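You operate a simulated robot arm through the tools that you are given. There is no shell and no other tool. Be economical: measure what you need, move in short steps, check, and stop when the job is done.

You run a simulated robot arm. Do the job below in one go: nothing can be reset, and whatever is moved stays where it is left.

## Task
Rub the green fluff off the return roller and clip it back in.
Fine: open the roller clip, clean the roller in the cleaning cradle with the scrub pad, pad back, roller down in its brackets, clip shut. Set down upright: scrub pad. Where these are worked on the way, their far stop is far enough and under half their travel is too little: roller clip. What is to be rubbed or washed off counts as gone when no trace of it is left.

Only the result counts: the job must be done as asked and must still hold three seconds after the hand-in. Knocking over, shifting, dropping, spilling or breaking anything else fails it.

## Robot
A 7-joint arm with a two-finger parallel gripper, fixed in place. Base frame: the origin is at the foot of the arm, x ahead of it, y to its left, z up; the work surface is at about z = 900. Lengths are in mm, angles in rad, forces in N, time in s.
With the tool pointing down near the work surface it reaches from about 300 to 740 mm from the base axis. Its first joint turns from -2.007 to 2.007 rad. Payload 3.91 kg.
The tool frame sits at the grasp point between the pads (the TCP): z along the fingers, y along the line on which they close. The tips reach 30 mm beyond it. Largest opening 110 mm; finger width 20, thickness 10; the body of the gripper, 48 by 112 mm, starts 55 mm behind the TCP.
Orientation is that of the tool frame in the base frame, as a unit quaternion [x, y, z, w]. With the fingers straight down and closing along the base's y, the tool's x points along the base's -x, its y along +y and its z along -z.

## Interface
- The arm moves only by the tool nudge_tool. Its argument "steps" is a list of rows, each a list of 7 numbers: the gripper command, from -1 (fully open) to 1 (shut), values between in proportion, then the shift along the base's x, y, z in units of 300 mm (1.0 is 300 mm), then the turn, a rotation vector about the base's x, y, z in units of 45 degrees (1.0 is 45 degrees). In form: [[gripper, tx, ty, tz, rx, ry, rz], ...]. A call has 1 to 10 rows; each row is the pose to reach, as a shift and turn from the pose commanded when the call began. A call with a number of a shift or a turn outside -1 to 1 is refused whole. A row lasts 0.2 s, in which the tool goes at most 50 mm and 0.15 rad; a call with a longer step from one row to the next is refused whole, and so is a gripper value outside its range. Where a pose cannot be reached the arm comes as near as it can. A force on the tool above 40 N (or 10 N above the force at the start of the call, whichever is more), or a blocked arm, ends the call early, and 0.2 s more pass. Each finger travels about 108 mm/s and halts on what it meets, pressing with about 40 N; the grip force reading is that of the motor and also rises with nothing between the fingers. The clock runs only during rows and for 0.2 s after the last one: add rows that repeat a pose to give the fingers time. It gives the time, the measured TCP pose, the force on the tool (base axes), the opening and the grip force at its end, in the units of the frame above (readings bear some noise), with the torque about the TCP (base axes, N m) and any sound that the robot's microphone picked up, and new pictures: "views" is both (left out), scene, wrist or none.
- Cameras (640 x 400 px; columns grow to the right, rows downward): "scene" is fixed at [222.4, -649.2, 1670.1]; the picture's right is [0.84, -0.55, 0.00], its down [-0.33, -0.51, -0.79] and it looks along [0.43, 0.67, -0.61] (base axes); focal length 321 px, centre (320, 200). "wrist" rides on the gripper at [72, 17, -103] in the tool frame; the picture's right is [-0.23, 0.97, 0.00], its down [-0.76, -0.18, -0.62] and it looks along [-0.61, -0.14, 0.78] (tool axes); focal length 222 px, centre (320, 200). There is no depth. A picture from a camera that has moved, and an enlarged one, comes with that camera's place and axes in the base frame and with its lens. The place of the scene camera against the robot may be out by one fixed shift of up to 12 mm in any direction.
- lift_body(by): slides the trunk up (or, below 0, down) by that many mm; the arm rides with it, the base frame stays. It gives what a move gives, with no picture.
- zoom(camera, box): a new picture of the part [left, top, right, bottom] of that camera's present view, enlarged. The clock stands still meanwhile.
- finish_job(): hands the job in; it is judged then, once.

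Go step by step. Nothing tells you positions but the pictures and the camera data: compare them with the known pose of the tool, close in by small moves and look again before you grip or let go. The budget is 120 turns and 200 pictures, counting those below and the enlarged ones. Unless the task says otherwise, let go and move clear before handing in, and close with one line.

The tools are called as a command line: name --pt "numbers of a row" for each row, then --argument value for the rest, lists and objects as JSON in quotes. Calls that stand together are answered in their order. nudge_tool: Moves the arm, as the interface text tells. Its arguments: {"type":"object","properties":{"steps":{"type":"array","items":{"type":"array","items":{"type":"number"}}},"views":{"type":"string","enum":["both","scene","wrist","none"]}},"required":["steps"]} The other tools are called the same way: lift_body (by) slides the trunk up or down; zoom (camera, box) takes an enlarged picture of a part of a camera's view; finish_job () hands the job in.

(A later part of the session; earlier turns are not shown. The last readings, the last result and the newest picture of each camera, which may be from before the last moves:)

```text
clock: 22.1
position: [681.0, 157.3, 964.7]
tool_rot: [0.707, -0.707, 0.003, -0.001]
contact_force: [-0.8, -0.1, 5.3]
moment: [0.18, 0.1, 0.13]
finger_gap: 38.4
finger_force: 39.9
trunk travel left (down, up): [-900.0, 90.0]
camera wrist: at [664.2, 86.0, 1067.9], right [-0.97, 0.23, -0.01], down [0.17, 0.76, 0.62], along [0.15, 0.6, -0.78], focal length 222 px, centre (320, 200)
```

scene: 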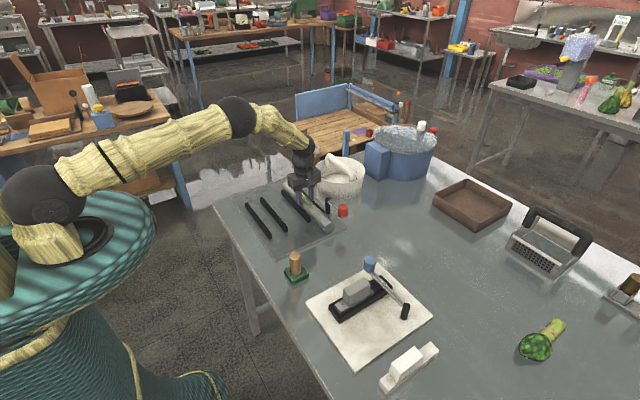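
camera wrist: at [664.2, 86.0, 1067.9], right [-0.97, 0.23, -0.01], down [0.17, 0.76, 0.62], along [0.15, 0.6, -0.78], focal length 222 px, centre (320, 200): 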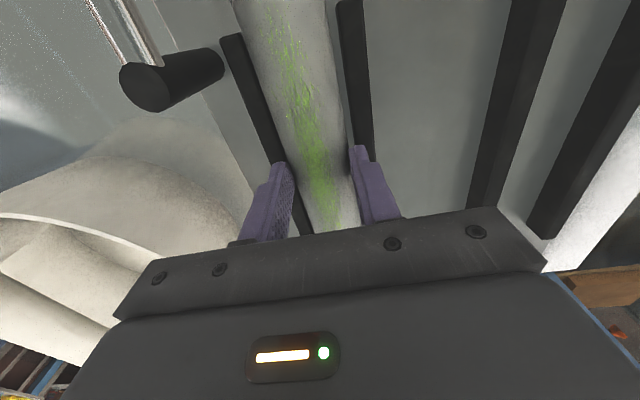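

The roller slides with the fingers. I'll continue to y≈70.

nudge_tool --pt "0.7 0 -0.06 0 0 0 0" --pt "0.7 0 -0.12 0 0 0 0" --pt "0.7 0 -0.18 0 0 0 0" --pt "0.7 0 -0.24 0 0 0 0" --pt "0.7 0 -0.3 0 0 0 0" --pt "0.7 0 -0.3 0 0 0 0"

zoom --camera "scene" --box '[260, 160, 360, 240]'

```text
clock: 23.5
position: [681.5, 69.7, 965.4]
tool_rot: [0.708, -0.706, 0.002, 0.0]
contact_force: [-0.5, -0.8, 0.0]
moment: [0.03, 0.0, -0.01]
finger_gap: 38.4
finger_force: 39.8
trunk travel left (down, up): [-900.0, 90.0]
camera wrist: at [664.7, -1.2, 1068.2], right [-0.97, 0.22, 0.0], down [0.17, 0.77, 0.62], along [0.14, 0.6, -0.78], focal length 222 px, centre (320, 200)
```

scene: 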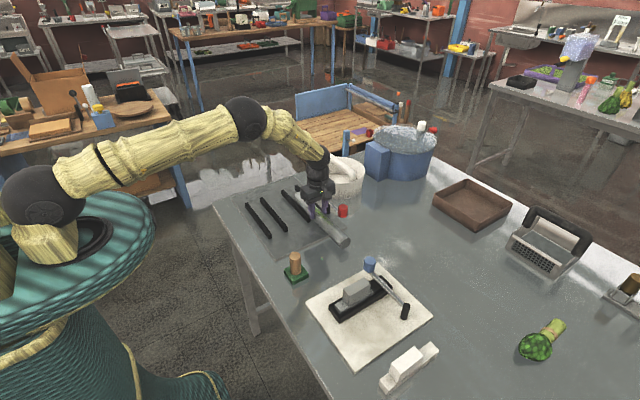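
wrist: 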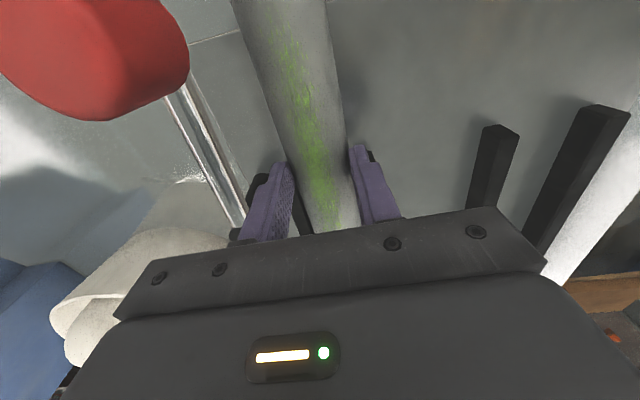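

```text
5.00 times, centred on (310, 200) of scene
camera zoom: at [222.4, -649.2, 1670.1], right [0.84, -0.55, 0.0], down [-0.33, -0.51, -0.79], along [0.43, 0.67, -0.61], focal length 1604 px, centre (370, 200)
```

zoom: 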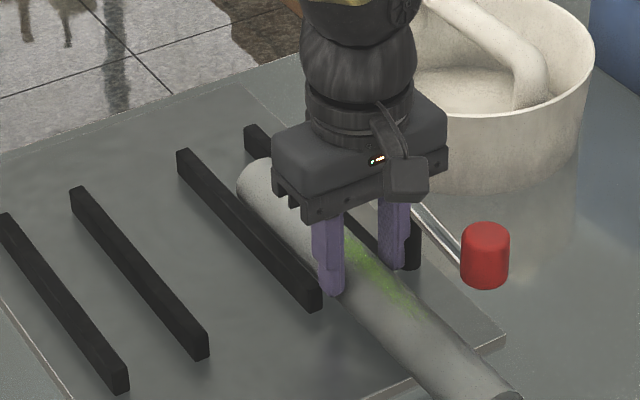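

I'll drag another 12 mm for clearance, then open slightly, lower about 14 mm past mid-height and regrip.

nudge_tool --pt "0.7 0 -0.04 0 0 0 0" --pt "0.7 0 -0.04 0 0 0 0" --pt "0.1 0 -0.04 0 0 0 0" --pt "0.1 0 -0.04 0 0 0 0" --pt "0.1 0 -0.04 -0.025 0 0 0" --pt "0.1 0 -0.04 -0.05 0 0 0" --pt "0.7 0 -0.04 -0.05 0 0 0" --pt "0.9 0 -0.04 -0.05 0 0 0"

zoom --camera "scene" --box '[260, 160, 360, 240]'

```text
clock: 25.3
position: [682.9, 57.2, 951.1]
tool_rot: [0.708, -0.706, 0.003, 0.0]
contact_force: [1.7, 0.3, 2.2]
moment: [0.03, 0.04, 0.07]
finger_gap: 38.4
finger_force: 40.0
trunk travel left (down, up): [-900.0, 90.0]
camera wrist: at [665.0, -15.2, 1053.5], right [-0.97, 0.23, -0.01], down [0.17, 0.76, 0.62], along [0.14, 0.6, -0.78], focal length 222 px, centre (320, 200)
```

scene: 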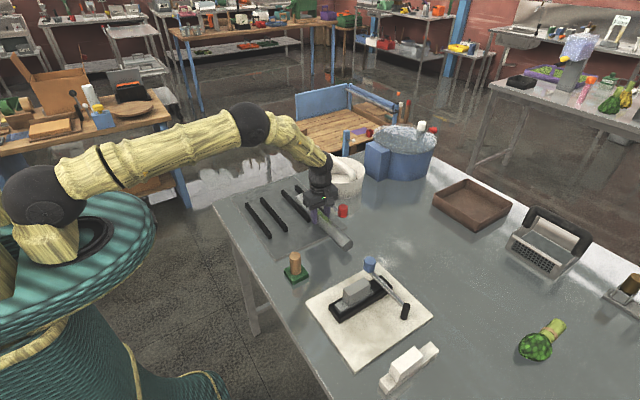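
wrist: 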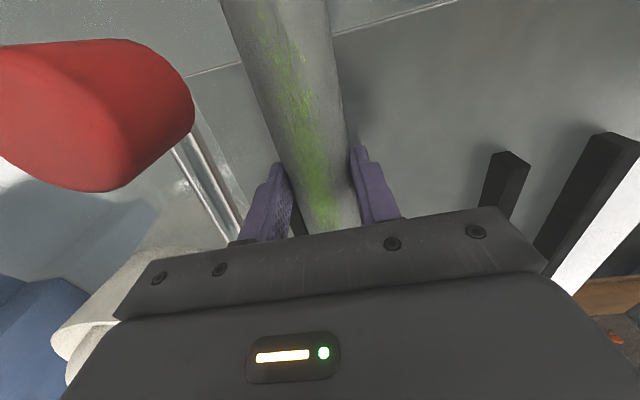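

```text
5.00 times, centred on (310, 200) of scene
camera zoom: at [222.4, -649.2, 1670.1], right [0.84, -0.55, 0.0], down [-0.33, -0.51, -0.79], along [0.43, 0.67, -0.61], focal length 1604 px, centre (370, 200)
```

zoom: 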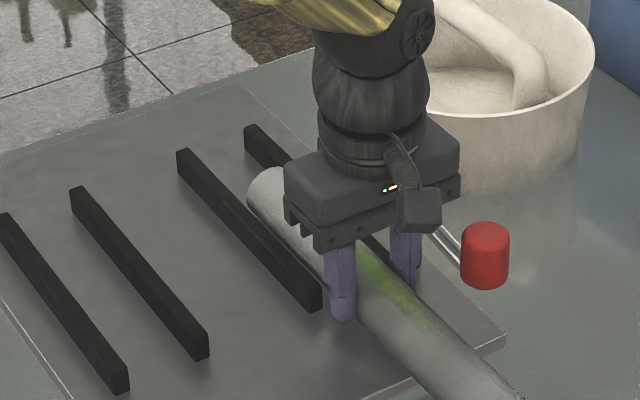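

The roller is gripped at its middle, well below mid-height (38.4 mm). I'll lift it slowly and carry it over to the cradle line at x≈532.

nudge_tool --pt "1 0 0 0.02 0 0 0" --pt "1 0 0 0.06 0 0 0" --pt "1 0 0 0.12 0 0 0" --pt "1 0 0 0.16 0 0 0" --pt "1 -0.03 0 0.16 0 0 0" --pt "1 -0.08 0 0.16 0 0 0" --pt "1 -0.14 0 0.16 0 0 0" --pt "1 -0.2 0 0.16 0 0 0" --pt "1 -0.26 0 0.16 0 0 0" --pt "1 -0.3 0 0.16 0 0 0" --views "scene"

```text
clock: 27.5
position: [590.5, 57.8, 996.2]
tool_rot: [0.707, -0.707, 0.003, -0.001]
contact_force: [-0.1, 0.5, -3.9]
moment: [0.07, -0.03, 0.0]
finger_gap: 38.3
finger_force: 39.8
trunk travel left (down, up): [-900.0, 90.0]
```

scene: 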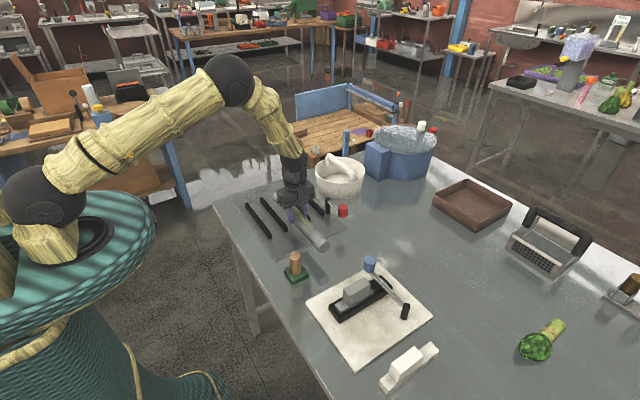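

The roller holds well. To avoid the scrub pad near the cradle's near end, I'll instead set it down with its middle just beyond the cradle's far rail ends (y≈308) and slide it in from there.

nudge_tool --pt "1 -0.04 0.04 0 0 0 0" --pt "1 -0.1 0.12 0 0 0 0" --pt "1 -0.16 0.22 0 0 0 0" --pt "1 -0.195 0.33 0 0 0 0" --pt "1 -0.195 0.44 0 0 0 0" --pt "1 -0.195 0.55 0 0 0 0" --pt "1 -0.195 0.66 0 0 0 0" --pt "1 -0.195 0.76 0 0 0 0" --pt "1 -0.195 0.837 0 0 0 0" --pt "1 -0.195 0.837 0 0 0 0"

zoom --camera "scene" --box '[210, 130, 350, 240]'

zoom --camera "wrist" --box '[200, 0, 440, 240]'

```text
clock: 29.7
position: [535.3, 307.9, 997.2]
tool_rot: [0.707, -0.707, 0.003, 0.0]
contact_force: [-0.8, -0.3, -4.8]
moment: [0.05, 0.04, -0.01]
finger_gap: 38.3
finger_force: 39.9
trunk travel left (down, up): [-900.0, 90.0]
camera wrist: at [517.6, 235.3, 1100.2], right [-0.97, 0.23, -0.01], down [0.18, 0.76, 0.62], along [0.15, 0.6, -0.78], focal length 222 px, centre (320, 200)
```

scene: 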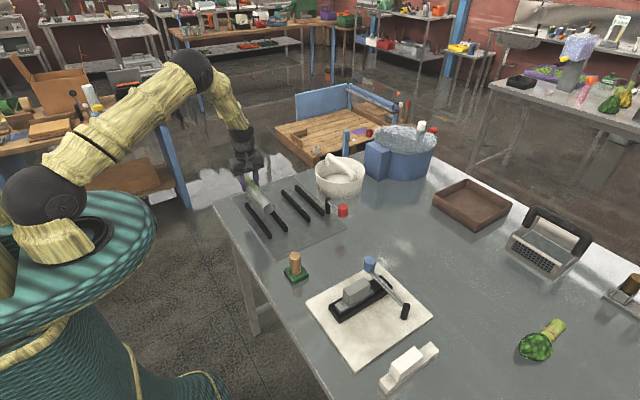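
wrist: 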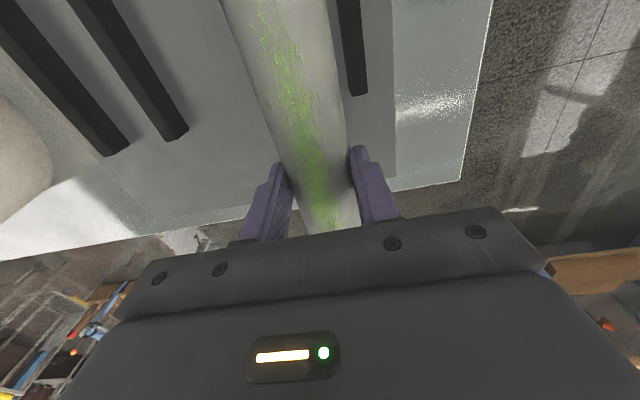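

```text
3.64 times, centred on (280, 185) of scene
camera zoom: at [222.4, -649.2, 1670.1], right [0.84, -0.55, 0.0], down [-0.33, -0.51, -0.79], along [0.43, 0.67, -0.61], focal length 1167 px, centre (466, 254)
```

zoom: 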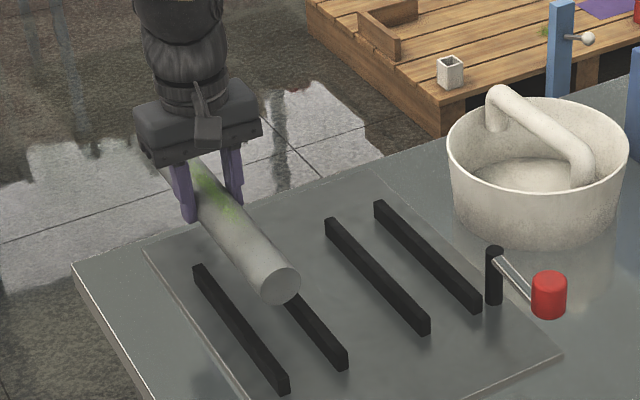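

```text
1.67 times, centred on (320, 120) of wrist
camera zoom: at [517.6, 235.3, 1100.2], right [-0.97, 0.23, -0.01], down [0.18, 0.76, 0.62], along [0.15, 0.6, -0.78], focal length 370 px, centre (320, 333)
```

zoom: 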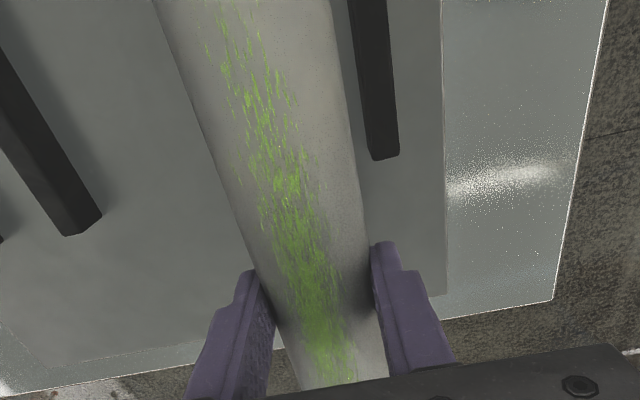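

Plate edge is at about y 370 and the rails end at about y 280, so the spot is good. I'll shift 3 mm in -x and lower onto the plate.

nudge_tool --pt "1 -0.009 0 -0.04 0 0 0" --pt "1 -0.009 0 -0.09 0 0 0" --pt "1 -0.009 0 -0.13 0 0 0" --pt "1 -0.009 0 -0.148 0 0 0" --pt "1 -0.009 0 -0.153 0 0 0" --pt "1 -0.009 0 -0.153 0 0 0"

zoom --camera "scene" --box '[210, 130, 350, 240]'

```text
clock: 31.1
position: [533.7, 309.2, 952.3]
tool_rot: [0.708, -0.706, 0.003, 0.0]
contact_force: [-0.6, 0.2, -4.0]
moment: [0.06, 0.01, 0.02]
finger_gap: 38.6
finger_force: 39.8
trunk travel left (down, up): [-900.0, 90.0]
camera wrist: at [514.5, 236.3, 1055.3], right [-0.97, 0.23, -0.01], down [0.17, 0.76, 0.62], along [0.14, 0.6, -0.78], focal length 222 px, centre (320, 200)
```

scene: 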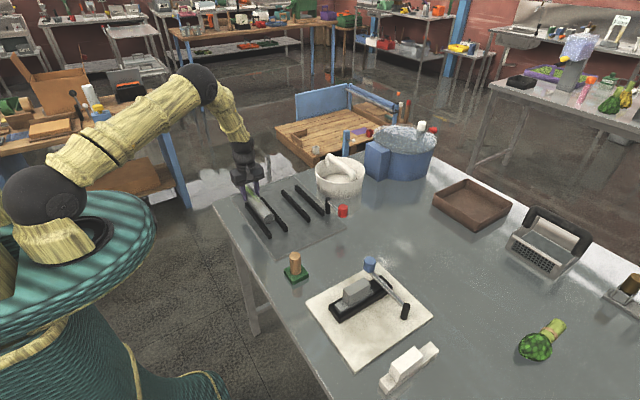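
wrist: 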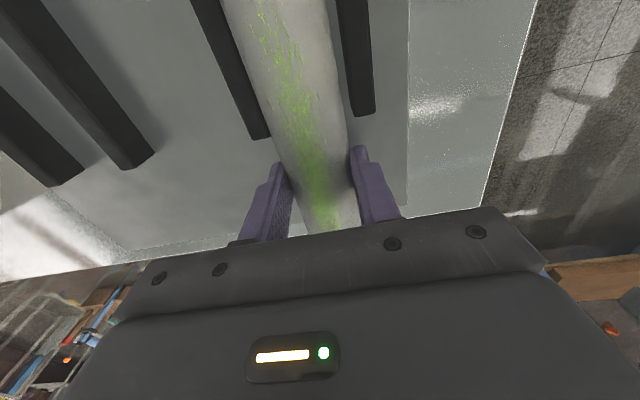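

```text
3.64 times, centred on (280, 185) of scene
camera zoom: at [222.4, -649.2, 1670.1], right [0.84, -0.55, 0.0], down [-0.33, -0.51, -0.79], along [0.43, 0.67, -0.61], focal length 1167 px, centre (466, 254)
```

zoom: 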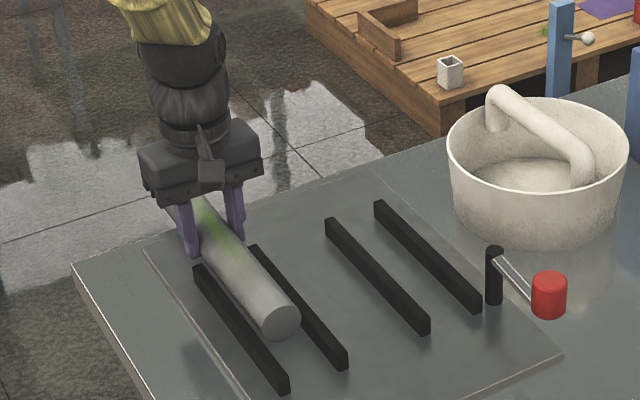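

The roller is between the cradle rails, just above the plate. I'll set it down, open, rise 14 mm and regrip lightly with the tips above rail height.

nudge_tool --pt "1 0 0 -0.004 0 0 0" --pt "1 0 0 -0.007 0 0 0" --pt "0.1 0 0 -0.007 0 0 0" --pt "0.1 0 0 -0.007 0 0 0" --pt "0.1 0 0 0.02 0 0 0" --pt "0.1 0 0 0.044 0 0 0" --pt "0.7 0 0 0.044 0 0 0" --pt "0.7 0 0 0.044 0 0 0" --views "wrist"

```text
clock: 32.9
position: [531.1, 307.3, 965.2]
tool_rot: [-0.707, 0.707, -0.003, 0.001]
contact_force: [-0.3, 0.4, 0.2]
moment: [0.21, -0.04, 0.05]
finger_gap: 38.3
finger_force: 39.4
trunk travel left (down, up): [-900.0, 90.0]
camera wrist: at [514.6, 236.4, 1068.9], right [-0.97, 0.23, -0.01], down [0.17, 0.76, 0.62], along [0.15, 0.6, -0.78], focal length 222 px, centre (320, 200)
```

wrist: 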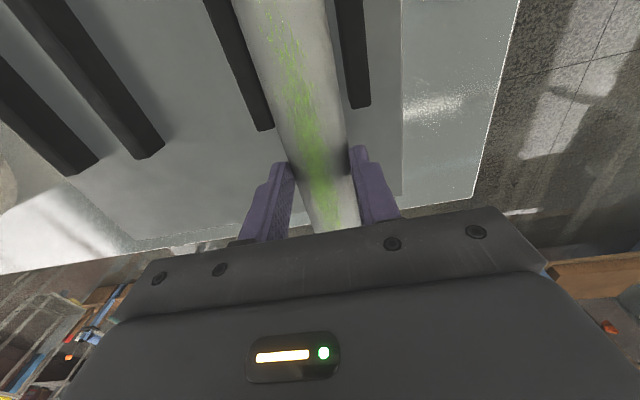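

Gripped lightly at 38.3 mm. Now I drag it 120 mm in -y into the cradle.

nudge_tool --pt "0.7 0.002 -0.03 0 0 0 0" --pt "0.7 0.003 -0.08 0 0 0 0" --pt "0.7 0.003 -0.14 0 0 0 0" --pt "0.7 0.003 -0.2 0 0 0 0" --pt "0.7 0.003 -0.26 0 0 0 0" --pt "0.7 0.003 -0.32 0 0 0 0" --pt "0.7 0.003 -0.37 0 0 0 0" --pt "0.7 0.003 -0.4 0 0 0 0" --pt "0.7 0.003 -0.4 0 0 0 0"

zoom --camera "scene" --box '[210, 130, 350, 240]'

```text
clock: 34.9
position: [530.8, 186.7, 966.7]
tool_rot: [-0.707, 0.707, -0.002, 0.0]
contact_force: [-0.3, 1.0, -0.2]
moment: [0.04, 0.01, 0.0]
finger_gap: 38.2
finger_force: 40.6
trunk travel left (down, up): [-900.0, 90.0]
camera wrist: at [515.2, 115.6, 1069.0], right [-0.97, 0.23, 0.0], down [0.18, 0.76, 0.62], along [0.14, 0.6, -0.78], focal length 222 px, centre (320, 200)
```

scene: 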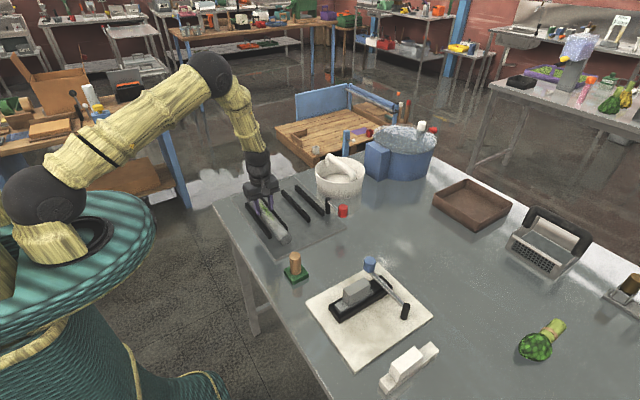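
wrist: 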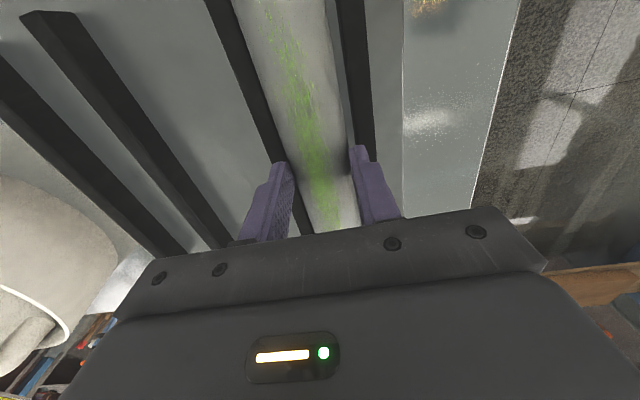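

```text
3.64 times, centred on (280, 185) of scene
camera zoom: at [222.4, -649.2, 1670.1], right [0.84, -0.55, 0.0], down [-0.33, -0.51, -0.79], along [0.43, 0.67, -0.61], focal length 1167 px, centre (466, 254)
```

zoom: 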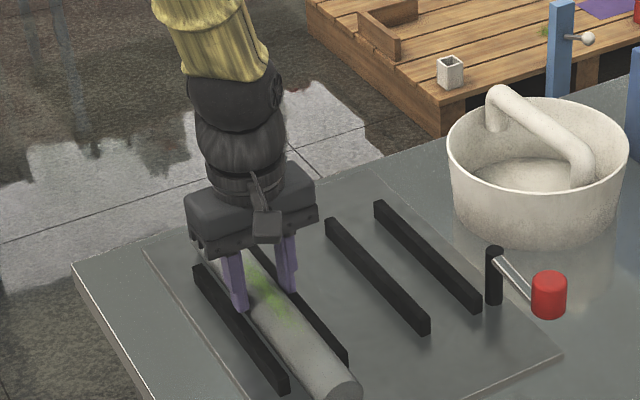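

The roller lies in the cradle. I'll release it, rise, and go over to the scrub pad near (497,-93).

nudge_tool --pt "0.1 0 0 0 0 0 0" --pt "-0.1 0 0 0 0 0 0" --pt "-0.1 0 0 0.15 0 0 0" --pt "-0.1 0 0 0.3 0 0 0" --pt "-0.3 -0.02 -0.14 0.36 0 0 0" --pt "-0.5 -0.04 -0.28 0.4 0 0 0" --pt "-0.6 -0.06 -0.43 0.43 0 0 0" --pt "-0.6 -0.08 -0.58 0.43 0 0 0" --pt "-0.6 -0.1 -0.73 0.43 0 0 0" --pt "-0.6 -0.11 -0.83 0.43 0 0 0"

zoom --camera "scene" --box '[210, 160, 350, 290]'

```text
clock: 37.1
position: [499.2, -62.6, 1094.5]
tool_rot: [0.708, -0.706, 0.003, -0.002]
contact_force: [-0.2, 0.3, 0.9]
moment: [0.02, 0.0, 0.0]
finger_gap: 88.0
finger_force: 0.1
trunk travel left (down, up): [-900.0, 90.0]
camera wrist: at [482.7, -134.4, 1197.0], right [-0.97, 0.23, -0.01], down [0.17, 0.76, 0.62], along [0.14, 0.6, -0.78], focal length 222 px, centre (320, 200)
```

scene: 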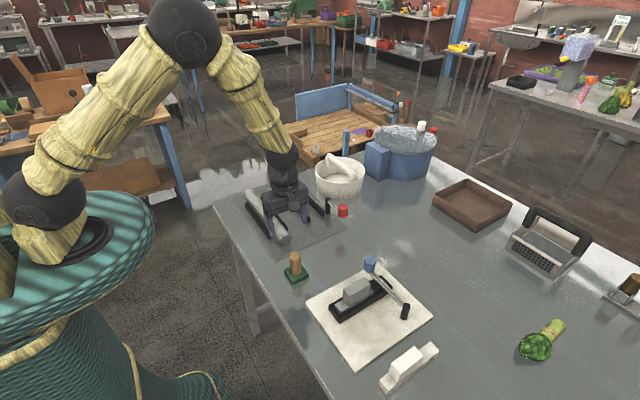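
wrist: 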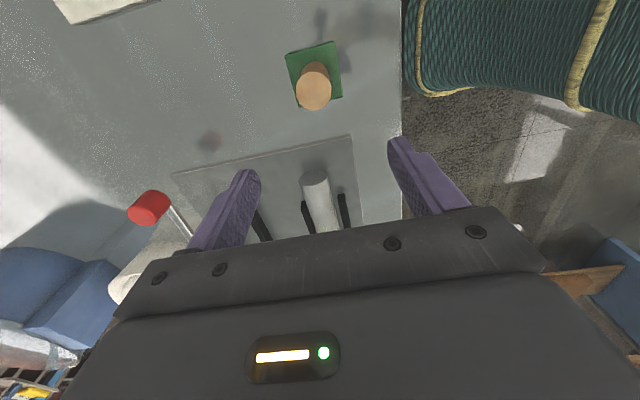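

```text
3.08 times, centred on (280, 225) of scene
camera zoom: at [222.4, -649.2, 1670.1], right [0.84, -0.55, 0.0], down [-0.33, -0.51, -0.79], along [0.43, 0.67, -0.61], focal length 987 px, centre (443, 123)
```

zoom: 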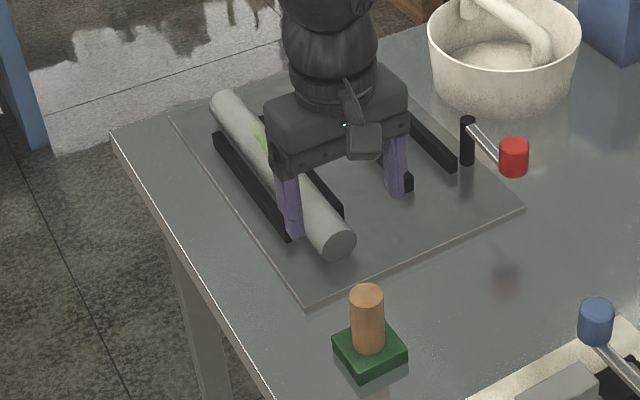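

The pad stands at about (498.5,-94.5) with its handle top at about z 980. I'll center on it, descend and look before gripping.

nudge_tool --pt "-0.4 -0.002 -0.107 0 0 0 0" --pt "-0.4 -0.002 -0.107 -0.15 0 0 0" --pt "-0.4 -0.002 -0.107 -0.3 0 0 0" --pt "-0.4 -0.002 -0.107 -0.3 0 0 0"

zoom --camera "scene" --box '[240, 200, 350, 300]'

```text
clock: 38.1
position: [499.7, -92.1, 1003.6]
tool_rot: [-0.707, 0.707, -0.003, 0.0]
contact_force: [-0.3, 0.4, 0.2]
moment: [0.01, -0.03, 0.01]
finger_gap: 77.0
finger_force: 0.0
trunk travel left (down, up): [-900.0, 90.0]
camera wrist: at [482.8, -164.2, 1106.3], right [-0.97, 0.23, -0.01], down [0.17, 0.76, 0.62], along [0.15, 0.6, -0.78], focal length 222 px, centre (320, 200)
```

scene: 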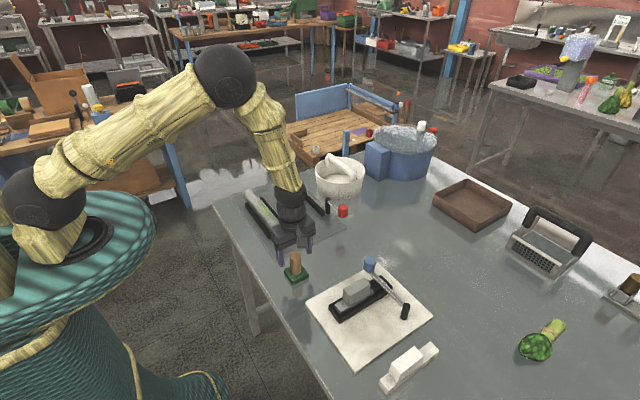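
wrist: 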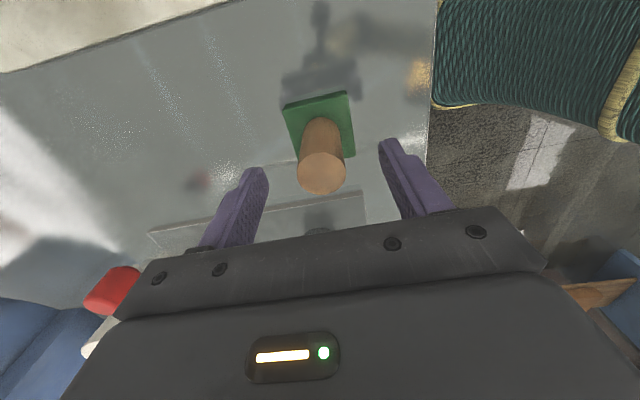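

```text
4.00 times, centred on (295, 250) of scene
camera zoom: at [222.4, -649.2, 1670.1], right [0.84, -0.55, 0.0], down [-0.33, -0.51, -0.79], along [0.43, 0.67, -0.61], focal length 1283 px, centre (420, 0)
```

zoom: 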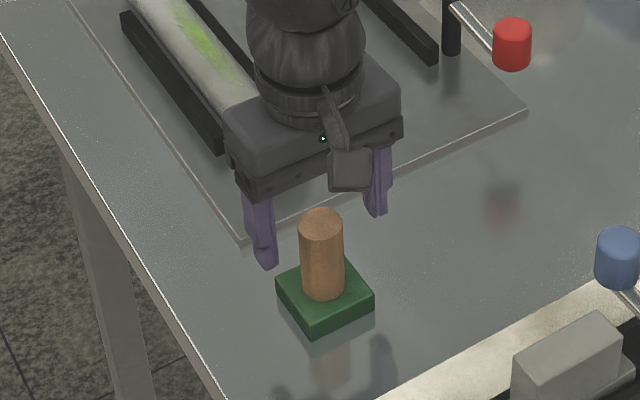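

Centered. Lowering around the handle and gripping.

nudge_tool --pt "-0.3 0.002 -0.004 -0.08 0 0 0" --pt "-0.3 0.002 -0.004 -0.16 0 0 0" --pt "0.2 0.002 -0.004 -0.16 0 0 0" --pt "0.6 0.002 -0.004 -0.16 0 0 0" --pt "0.8 0.002 -0.004 -0.16 0 0 0" --pt "0.8 0.002 -0.004 -0.16 0 0 0"

zoom --camera "scene" --box '[240, 200, 350, 300]'

```text
clock: 39.5
position: [499.2, -93.5, 954.7]
tool_rot: [0.707, -0.707, 0.003, -0.001]
contact_force: [0.0, 0.1, -0.3]
moment: [0.0, -0.01, -0.01]
finger_gap: 31.4
finger_force: 39.7
trunk travel left (down, up): [-900.0, 90.0]
camera wrist: at [482.4, -165.9, 1058.6], right [-0.97, 0.23, -0.01], down [0.17, 0.76, 0.62], along [0.14, 0.6, -0.78], focal length 222 px, centre (320, 200)
```

scene: 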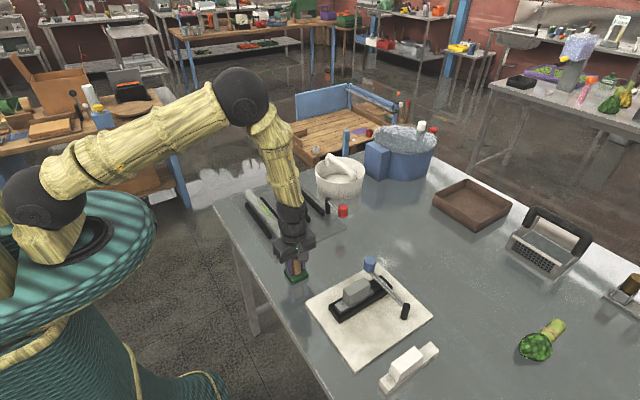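
wrist: 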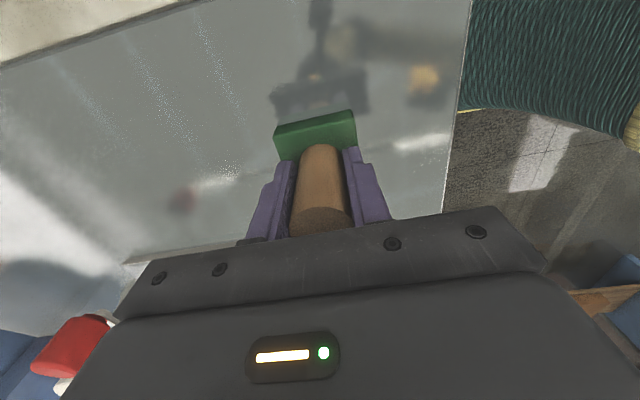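

```text
4.00 times, centred on (295, 250) of scene
camera zoom: at [222.4, -649.2, 1670.1], right [0.84, -0.55, 0.0], down [-0.33, -0.51, -0.79], along [0.43, 0.67, -0.61], focal length 1283 px, centre (420, 0)
```

zoom: 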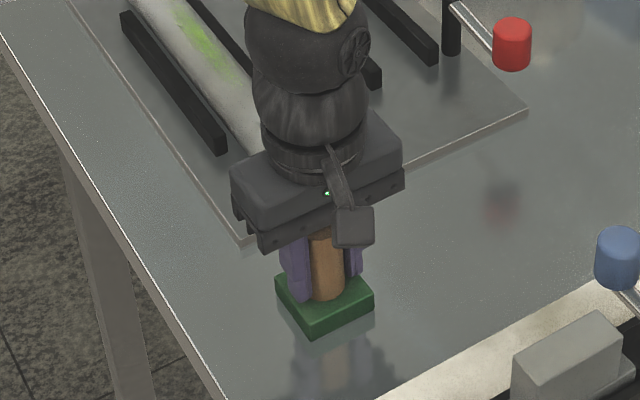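

The pad is gripped at (499.2,-93.5,954.7), its base on the table at z≈900. I'll lift it and carry it above the roller's fluff at x≈531.

nudge_tool --pt "0.9 0 0 0.1 0 0 0" --pt "0.9 0 0 0.25 0 0 0" --pt "0.9 0.02 0.1 0.29 0 0 0" --pt "0.9 0.04 0.22 0.29 0 0 0" --pt "0.9 0.06 0.35 0.29 0 0 0" --pt "0.9 0.08 0.48 0.29 0 0 0" --pt "0.9 0.106 0.6 0.25 0 0 0" --pt "0.9 0.106 0.68 0.2 0 0 0" --pt "0.9 0.106 0.68 0.2 0 0 0"

zoom --camera "scene" --box '[220, 150, 340, 260]'

```text
clock: 41.5
position: [529.8, 109.3, 1016.5]
tool_rot: [-0.707, 0.707, -0.003, 0.001]
contact_force: [-0.1, -0.1, 0.0]
moment: [0.03, -0.03, 0.01]
finger_gap: 31.4
finger_force: 40.1
trunk travel left (down, up): [-900.0, 90.0]
camera wrist: at [512.7, 37.4, 1118.5], right [-0.97, 0.23, -0.01], down [0.18, 0.76, 0.62], along [0.15, 0.6, -0.78], focal length 222 px, centre (320, 200)
```

scene: 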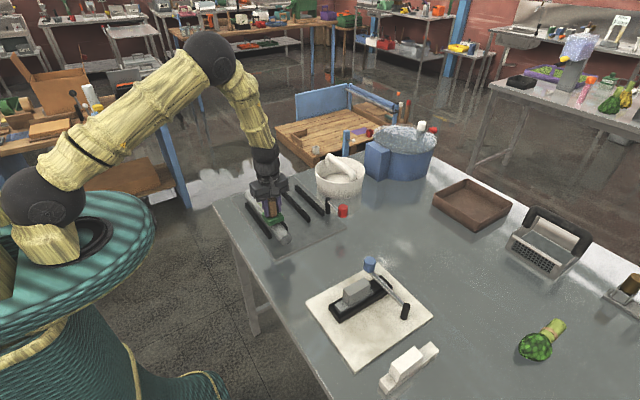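
wrist: 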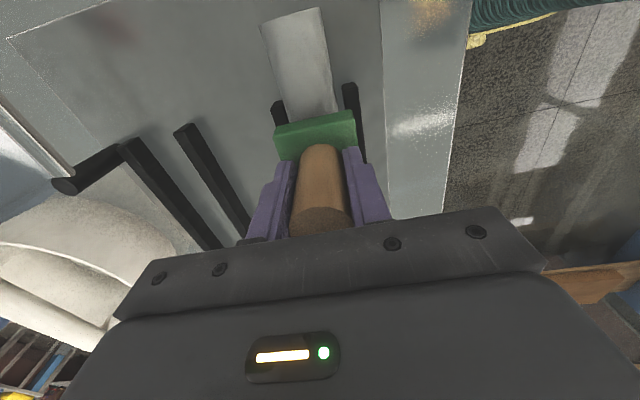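

```text
3.64 times, centred on (280, 205) of scene
camera zoom: at [222.4, -649.2, 1670.1], right [0.84, -0.55, 0.0], down [-0.33, -0.51, -0.79], along [0.43, 0.67, -0.61], focal length 1167 px, centre (466, 182)
```

zoom: 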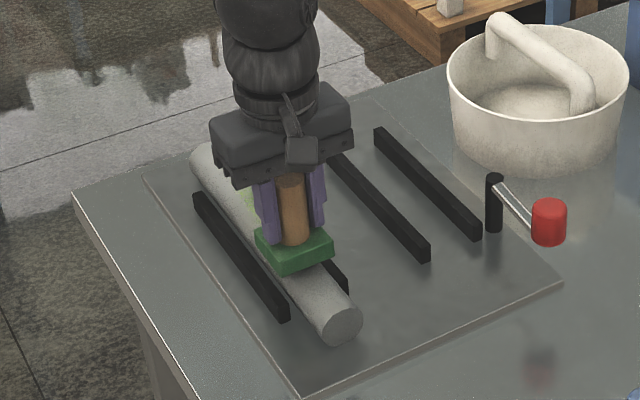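

Pad is over the roller. Lowering gently to touch.

nudge_tool --pt "0.9 0.003 0 -0.025 0 0 0" --pt "0.9 0.003 0 -0.035 0 0 0" --pt "0.9 0.003 0 -0.04 0 0 0" --pt "0.9 0.003 0 -0.043 0 0 0" --views "none"

```text
clock: 42.5
position: [531.6, 110.4, 1005.6]
tool_rot: [0.707, -0.707, 0.005, -0.004]
contact_force: [0.3, 1.6, 26.7]
moment: [-0.08, 0.06, -0.01]
finger_gap: 31.1
finger_force: 40.0
trunk travel left (down, up): [-900.0, 90.0]
```

Contact at about 27 N; I'll ease to a few newtons and stroke along the roller.

nudge_tool --pt "0.9 0 0 0.006 0 0 0" --pt "0.9 0 0.08 0.006 0 0 0" --pt "0.9 0 0.16 0.006 0 0 0" --pt "0.9 0 0.24 0.006 0 0 0" --pt "0.9 0 0.32 0.006 0 0 0" --pt "0.9 0 0.4 0.006 0 0 0" --pt "0.9 0 0.48 0.006 0 0 0" --pt "0.9 0 0.52 0.006 0 0 0"

zoom --camera "scene" --box '[220, 150, 340, 260]'

```text
clock: 44.3
position: [531.6, 263.9, 1006.7]
tool_rot: [0.707, -0.707, 0.002, -0.001]
contact_force: [-0.8, -7.0, 19.9]
moment: [-0.3, 0.08, 0.05]
finger_gap: 31.2
finger_force: 40.3
trunk travel left (down, up): [-900.0, 90.0]
camera wrist: at [514.1, 192.2, 1108.7], right [-0.97, 0.23, -0.01], down [0.17, 0.76, 0.62], along [0.15, 0.6, -0.78], focal length 222 px, centre (320, 200)
```

scene: 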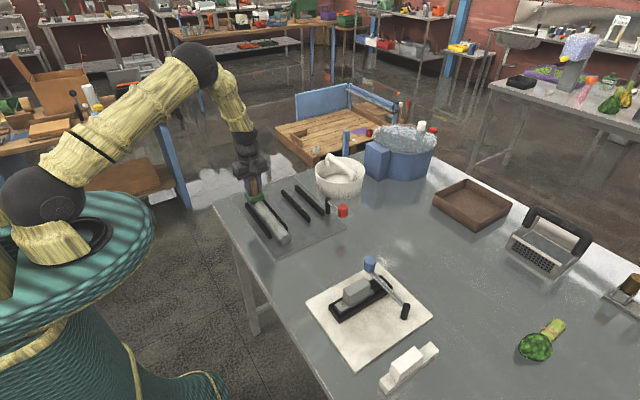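
wrist: 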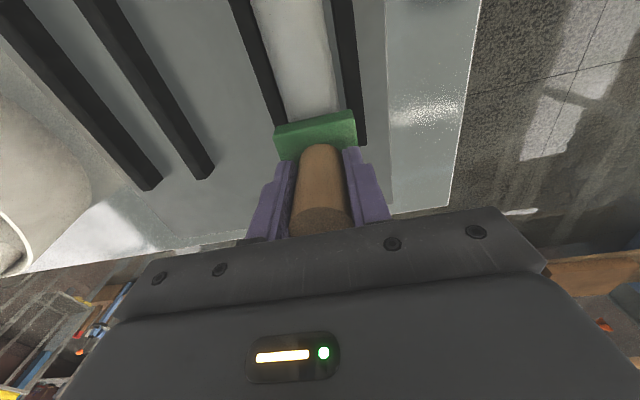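

```text
3.64 times, centred on (280, 205) of scene
camera zoom: at [222.4, -649.2, 1670.1], right [0.84, -0.55, 0.0], down [-0.33, -0.51, -0.79], along [0.43, 0.67, -0.61], focal length 1167 px, centre (466, 182)
```

zoom: 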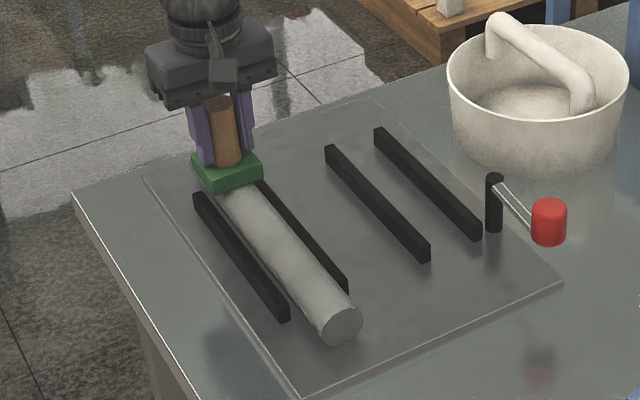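

The stroke cleared what I can see. I'll go to the far end a bit and stroke back, then lift off to inspect.

nudge_tool --pt "0.9 0 0.03 0.003 0 0 0" --pt "0.9 0 0 0.003 0 0 0" --pt "0.9 0 -0.1 0.003 0 0 0" --pt "0.9 0 -0.2 0.003 0 0 0" --pt "0.9 0 -0.3 0.003 0 0 0" --pt "0.9 0 -0.4 0.003 0 0 0" --pt "0.9 0 -0.5 0.003 0 0 0" --pt "0.9 0 -0.58 0.003 0 0 0" --pt "0.9 0 -0.58 0.1 0 0 0" --pt "0.9 0 -0.68 0.2 0 0 0"

zoom --camera "scene" --box '[240, 170, 310, 250]'

zoom --camera "wrist" --box '[220, 60, 440, 220]'

```text
clock: 46.5
position: [531.1, 58.6, 1065.2]
tool_rot: [0.707, -0.707, 0.002, 0.0]
contact_force: [-0.8, 0.7, -0.5]
moment: [0.01, 0.02, 0.04]
finger_gap: 31.2
finger_force: 39.6
trunk travel left (down, up): [-900.0, 90.0]
camera wrist: at [513.2, -13.7, 1168.0], right [-0.97, 0.23, 0.0], down [0.18, 0.76, 0.62], along [0.14, 0.6, -0.78], focal length 222 px, centre (320, 200)
```

scene: 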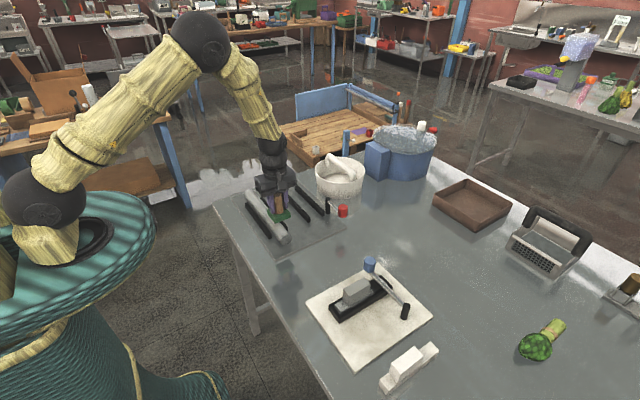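
wrist: 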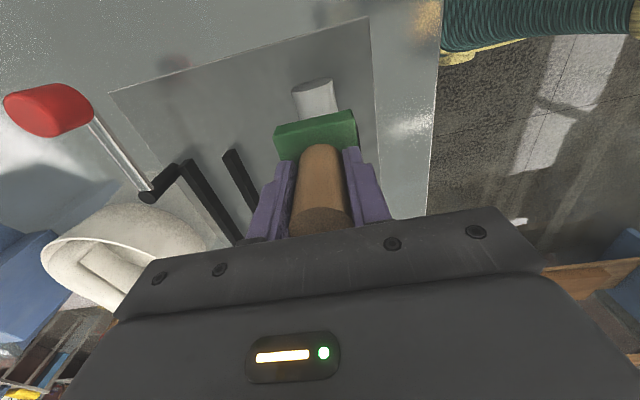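

```text
5.00 times, centred on (275, 210) of scene
camera zoom: at [222.4, -649.2, 1670.1], right [0.84, -0.55, 0.0], down [-0.33, -0.51, -0.79], along [0.43, 0.67, -0.61], focal length 1604 px, centre (545, 150)
```

zoom: 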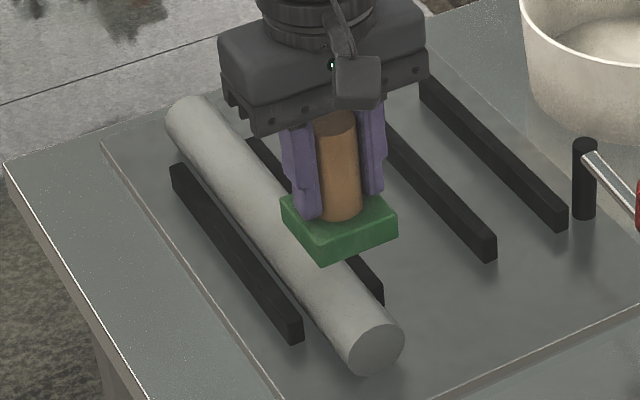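

```text
2.50 times, centred on (330, 140) of wrist
camera zoom: at [513.2, -13.7, 1168.0], right [-0.97, 0.23, 0.0], down [0.18, 0.76, 0.62], along [0.14, 0.6, -0.78], focal length 555 px, centre (295, 350)
```

zoom: 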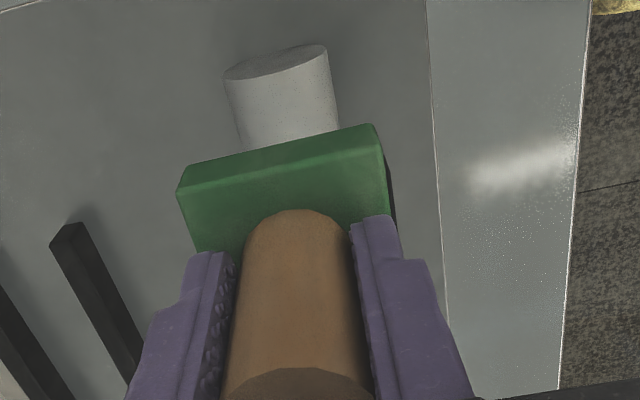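

The visible side is clean. I'll move to the +x side holding the pad and look at the roller from there.

nudge_tool --pt "0.9 0.1 0.05 0.05 0 0 0" --pt "0.9 0.2 0.12 0.1 0 0 0" --pt "0.9 0.3 0.2 0.12 0 0 0" --pt "0.9 0.34 0.32 0.12 0 0 0" --pt "0.9 0.34 0.32 0.12 0 0 0"

zoom --camera "wrist" --box '[340, 0, 560, 220]'

zoom --camera "scene" --box '[240, 170, 310, 250]'

```text
clock: 47.7
position: [635.8, 156.0, 1102.7]
tool_rot: [0.708, -0.707, 0.004, 0.0]
contact_force: [0.3, 0.9, -0.5]
moment: [0.0, 0.01, 0.03]
finger_gap: 30.9
finger_force: 40.2
trunk travel left (down, up): [-900.0, 90.0]
camera wrist: at [618.2, 85.1, 1205.6], right [-0.97, 0.23, -0.01], down [0.17, 0.76, 0.62], along [0.15, 0.6, -0.78], focal length 222 px, centre (320, 200)
```

scene: 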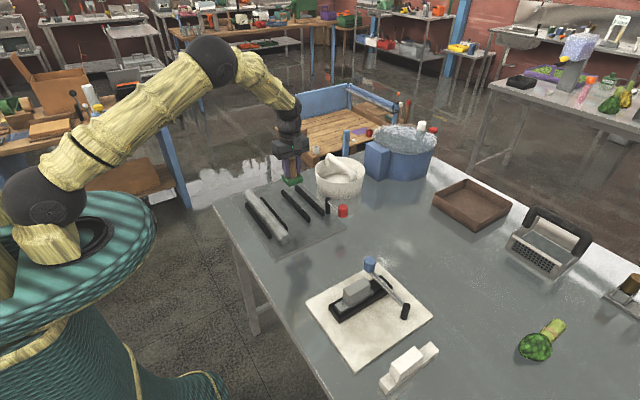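
wrist: 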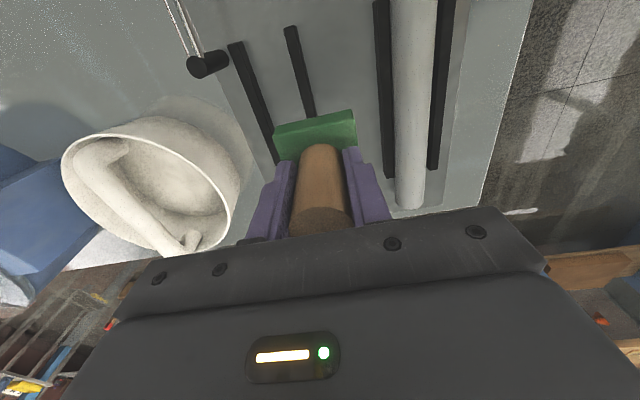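

```text
1.82 times, centred on (450, 110) of wrist
camera zoom: at [618.2, 85.1, 1205.6], right [-0.97, 0.23, -0.01], down [0.17, 0.76, 0.62], along [0.15, 0.6, -0.78], focal length 404 px, centre (84, 364)
```

zoom: 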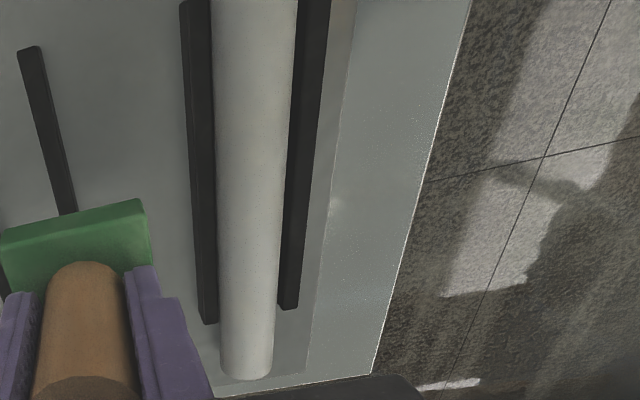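

```text
5.00 times, centred on (275, 210) of scene
camera zoom: at [222.4, -649.2, 1670.1], right [0.84, -0.55, 0.0], down [-0.33, -0.51, -0.79], along [0.43, 0.67, -0.61], focal length 1604 px, centre (545, 150)
```

zoom: 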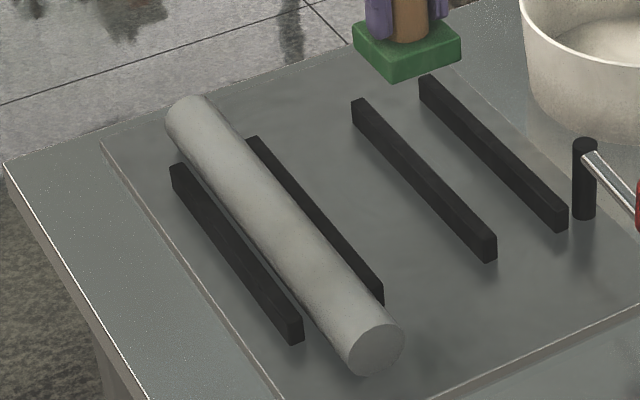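

It looks clean from both sides. For safety I'll make one more full double stroke before returning the pad.

nudge_tool --pt "0.9 -0.1 0.1 0 0 0 0" --pt "0.9 -0.2 0.2 0 0 0 0" --pt "0.9 -0.3 0.3 0 0 0 0" --pt "0.9 -0.349 0.35 -0.08 0 0 0" --pt "0.9 -0.349 0.35 -0.2 0 0 0" --pt "0.9 -0.349 0.35 -0.28 0 0 0" --pt "0.9 -0.349 0.35 -0.318 0 0 0" --pt "0.9 -0.349 0.35 -0.324 0 0 0" --views "none"

nudge_tool --pt "0.9 0.01 -0.12 0 0 0 0" --pt "0.9 0.01 -0.25 0 0 0 0" --pt "0.9 0.01 -0.38 0 0 0 0" --pt "0.9 0.01 -0.52 0 0 0 0" --pt "0.9 0 -0.56 0 0 0 0" --pt "0.9 -0.01 -0.45 0 0 0 0" --pt "0.9 -0.01 -0.32 0 0 0 0" --pt "0.9 -0.01 -0.18 0 0 0 0" --pt "0.9 -0.01 -0.05 0 0 0 0" --pt "0.9 0 0 0 0 0 0" --views "wrist"

```text
clock: 49.5
position: [530.2, 261.8, 1006.0]
tool_rot: [-0.707, 0.708, -0.004, 0.001]
contact_force: [-1.2, -1.1, 12.0]
moment: [0.01, 0.1, 0.02]
finger_gap: 31.0
finger_force: 40.3
trunk travel left (down, up): [-900.0, 90.0]
```

```text
clock: 51.7
position: [528.0, 265.4, 1005.6]
tool_rot: [0.708, -0.706, 0.003, 0.0]
contact_force: [-2.8, -2.5, 6.7]
moment: [-0.06, 0.1, 0.04]
finger_gap: 30.9
finger_force: 40.2
trunk travel left (down, up): [-900.0, 90.0]
camera wrist: at [511.5, 192.4, 1108.8], right [-0.97, 0.23, 0.0], down [0.17, 0.76, 0.62], along [0.14, 0.6, -0.78], focal length 222 px, centre (320, 200)
```

wrist: 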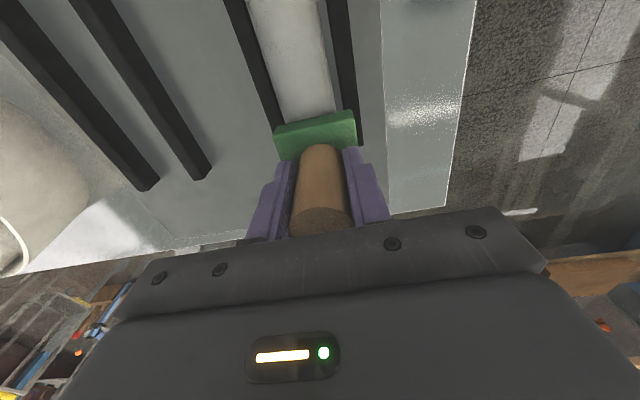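

Clean. Now I lift the pad and carry it back toward its place.

nudge_tool --pt "0.9 0 0 0.1 0 0 0" --pt "0.9 0 0 0.2 0 0 0" --pt "0.9 0 -0.14 0.22 0 0 0" --pt "0.9 0 -0.29 0.22 0 0 0" --pt "0.9 0 -0.44 0.22 0 0 0" --pt "0.9 0 -0.59 0.22 0 0 0" --pt "0.9 -0.03 -0.74 0.22 0 0 0" --pt "0.9 -0.06 -0.88 0.22 0 0 0" --pt "0.9 -0.09 -1.0 0.22 0 0 0" --views "none"

nudge_tool --pt "0.9 -0.006 -0.1 0 0 0 0" --pt "0.9 -0.008 -0.197 0 0 0 0" --pt "0.9 -0.008 -0.197 -0.15 0 0 0" --pt "0.9 -0.008 -0.197 -0.29 0 0 0" --pt "0.9 -0.008 -0.197 -0.34 0 0 0" --pt "0.9 -0.008 -0.197 -0.34 0 0 0"

zoom --camera "scene" --box '[240, 200, 350, 300]'

```text
clock: 53.7
position: [500.7, -39.2, 1070.6]
tool_rot: [0.708, -0.707, 0.003, -0.001]
contact_force: [0.5, 0.0, -0.1]
moment: [0.02, 0.01, -0.03]
finger_gap: 31.2
finger_force: 39.4
trunk travel left (down, up): [-900.0, 90.0]
```

```text
clock: 55.1
position: [501.1, -95.7, 967.3]
tool_rot: [0.708, -0.706, 0.003, 0.0]
contact_force: [0.1, 0.8, -1.0]
moment: [-0.03, 0.0, 0.0]
finger_gap: 31.2
finger_force: 40.0
trunk travel left (down, up): [-900.0, 90.0]
camera wrist: at [484.0, -168.1, 1070.1], right [-0.97, 0.23, 0.0], down [0.17, 0.76, 0.62], along [0.14, 0.6, -0.78], focal length 222 px, centre (320, 200)
```

scene: 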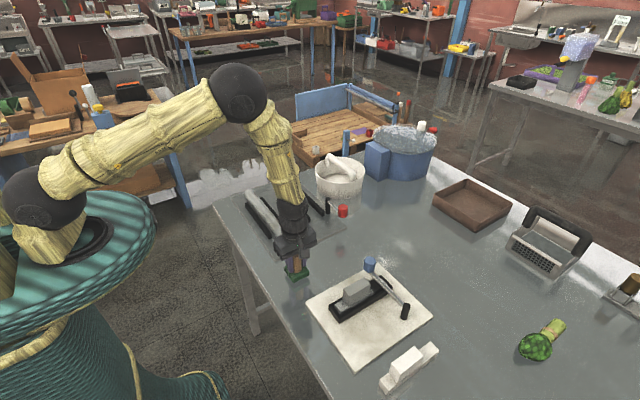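
wrist: 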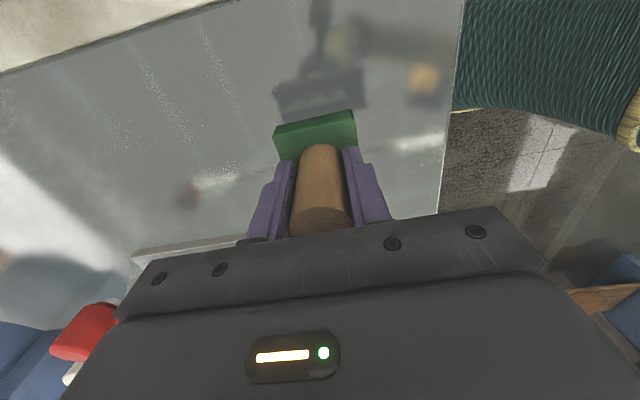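

```text
4.00 times, centred on (295, 250) of scene
camera zoom: at [222.4, -649.2, 1670.1], right [0.84, -0.55, 0.0], down [-0.33, -0.51, -0.79], along [0.43, 0.67, -0.61], focal length 1283 px, centre (420, 0)
```

zoom: 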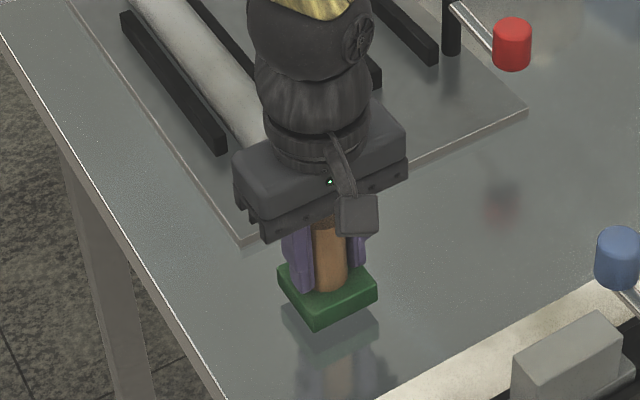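

The pad is upright about 12 mm above the table. I'll lower it to its spot slowly.

nudge_tool --pt "0.9 -0.005 0.006 -0.025 0 0 0" --pt "0.9 -0.005 0.006 -0.035 0 0 0" --pt "0.9 -0.005 0.006 -0.04 0 0 0" --pt "0.9 -0.005 0.006 -0.042 0 0 0" --views "none"

```text
clock: 56.1
position: [499.6, -94.9, 955.2]
tool_rot: [-0.707, 0.708, -0.003, 0.0]
contact_force: [1.3, -0.5, 5.1]
moment: [0.06, 0.15, -0.01]
finger_gap: 31.1
finger_force: 39.8
trunk travel left (down, up): [-900.0, 90.0]
```

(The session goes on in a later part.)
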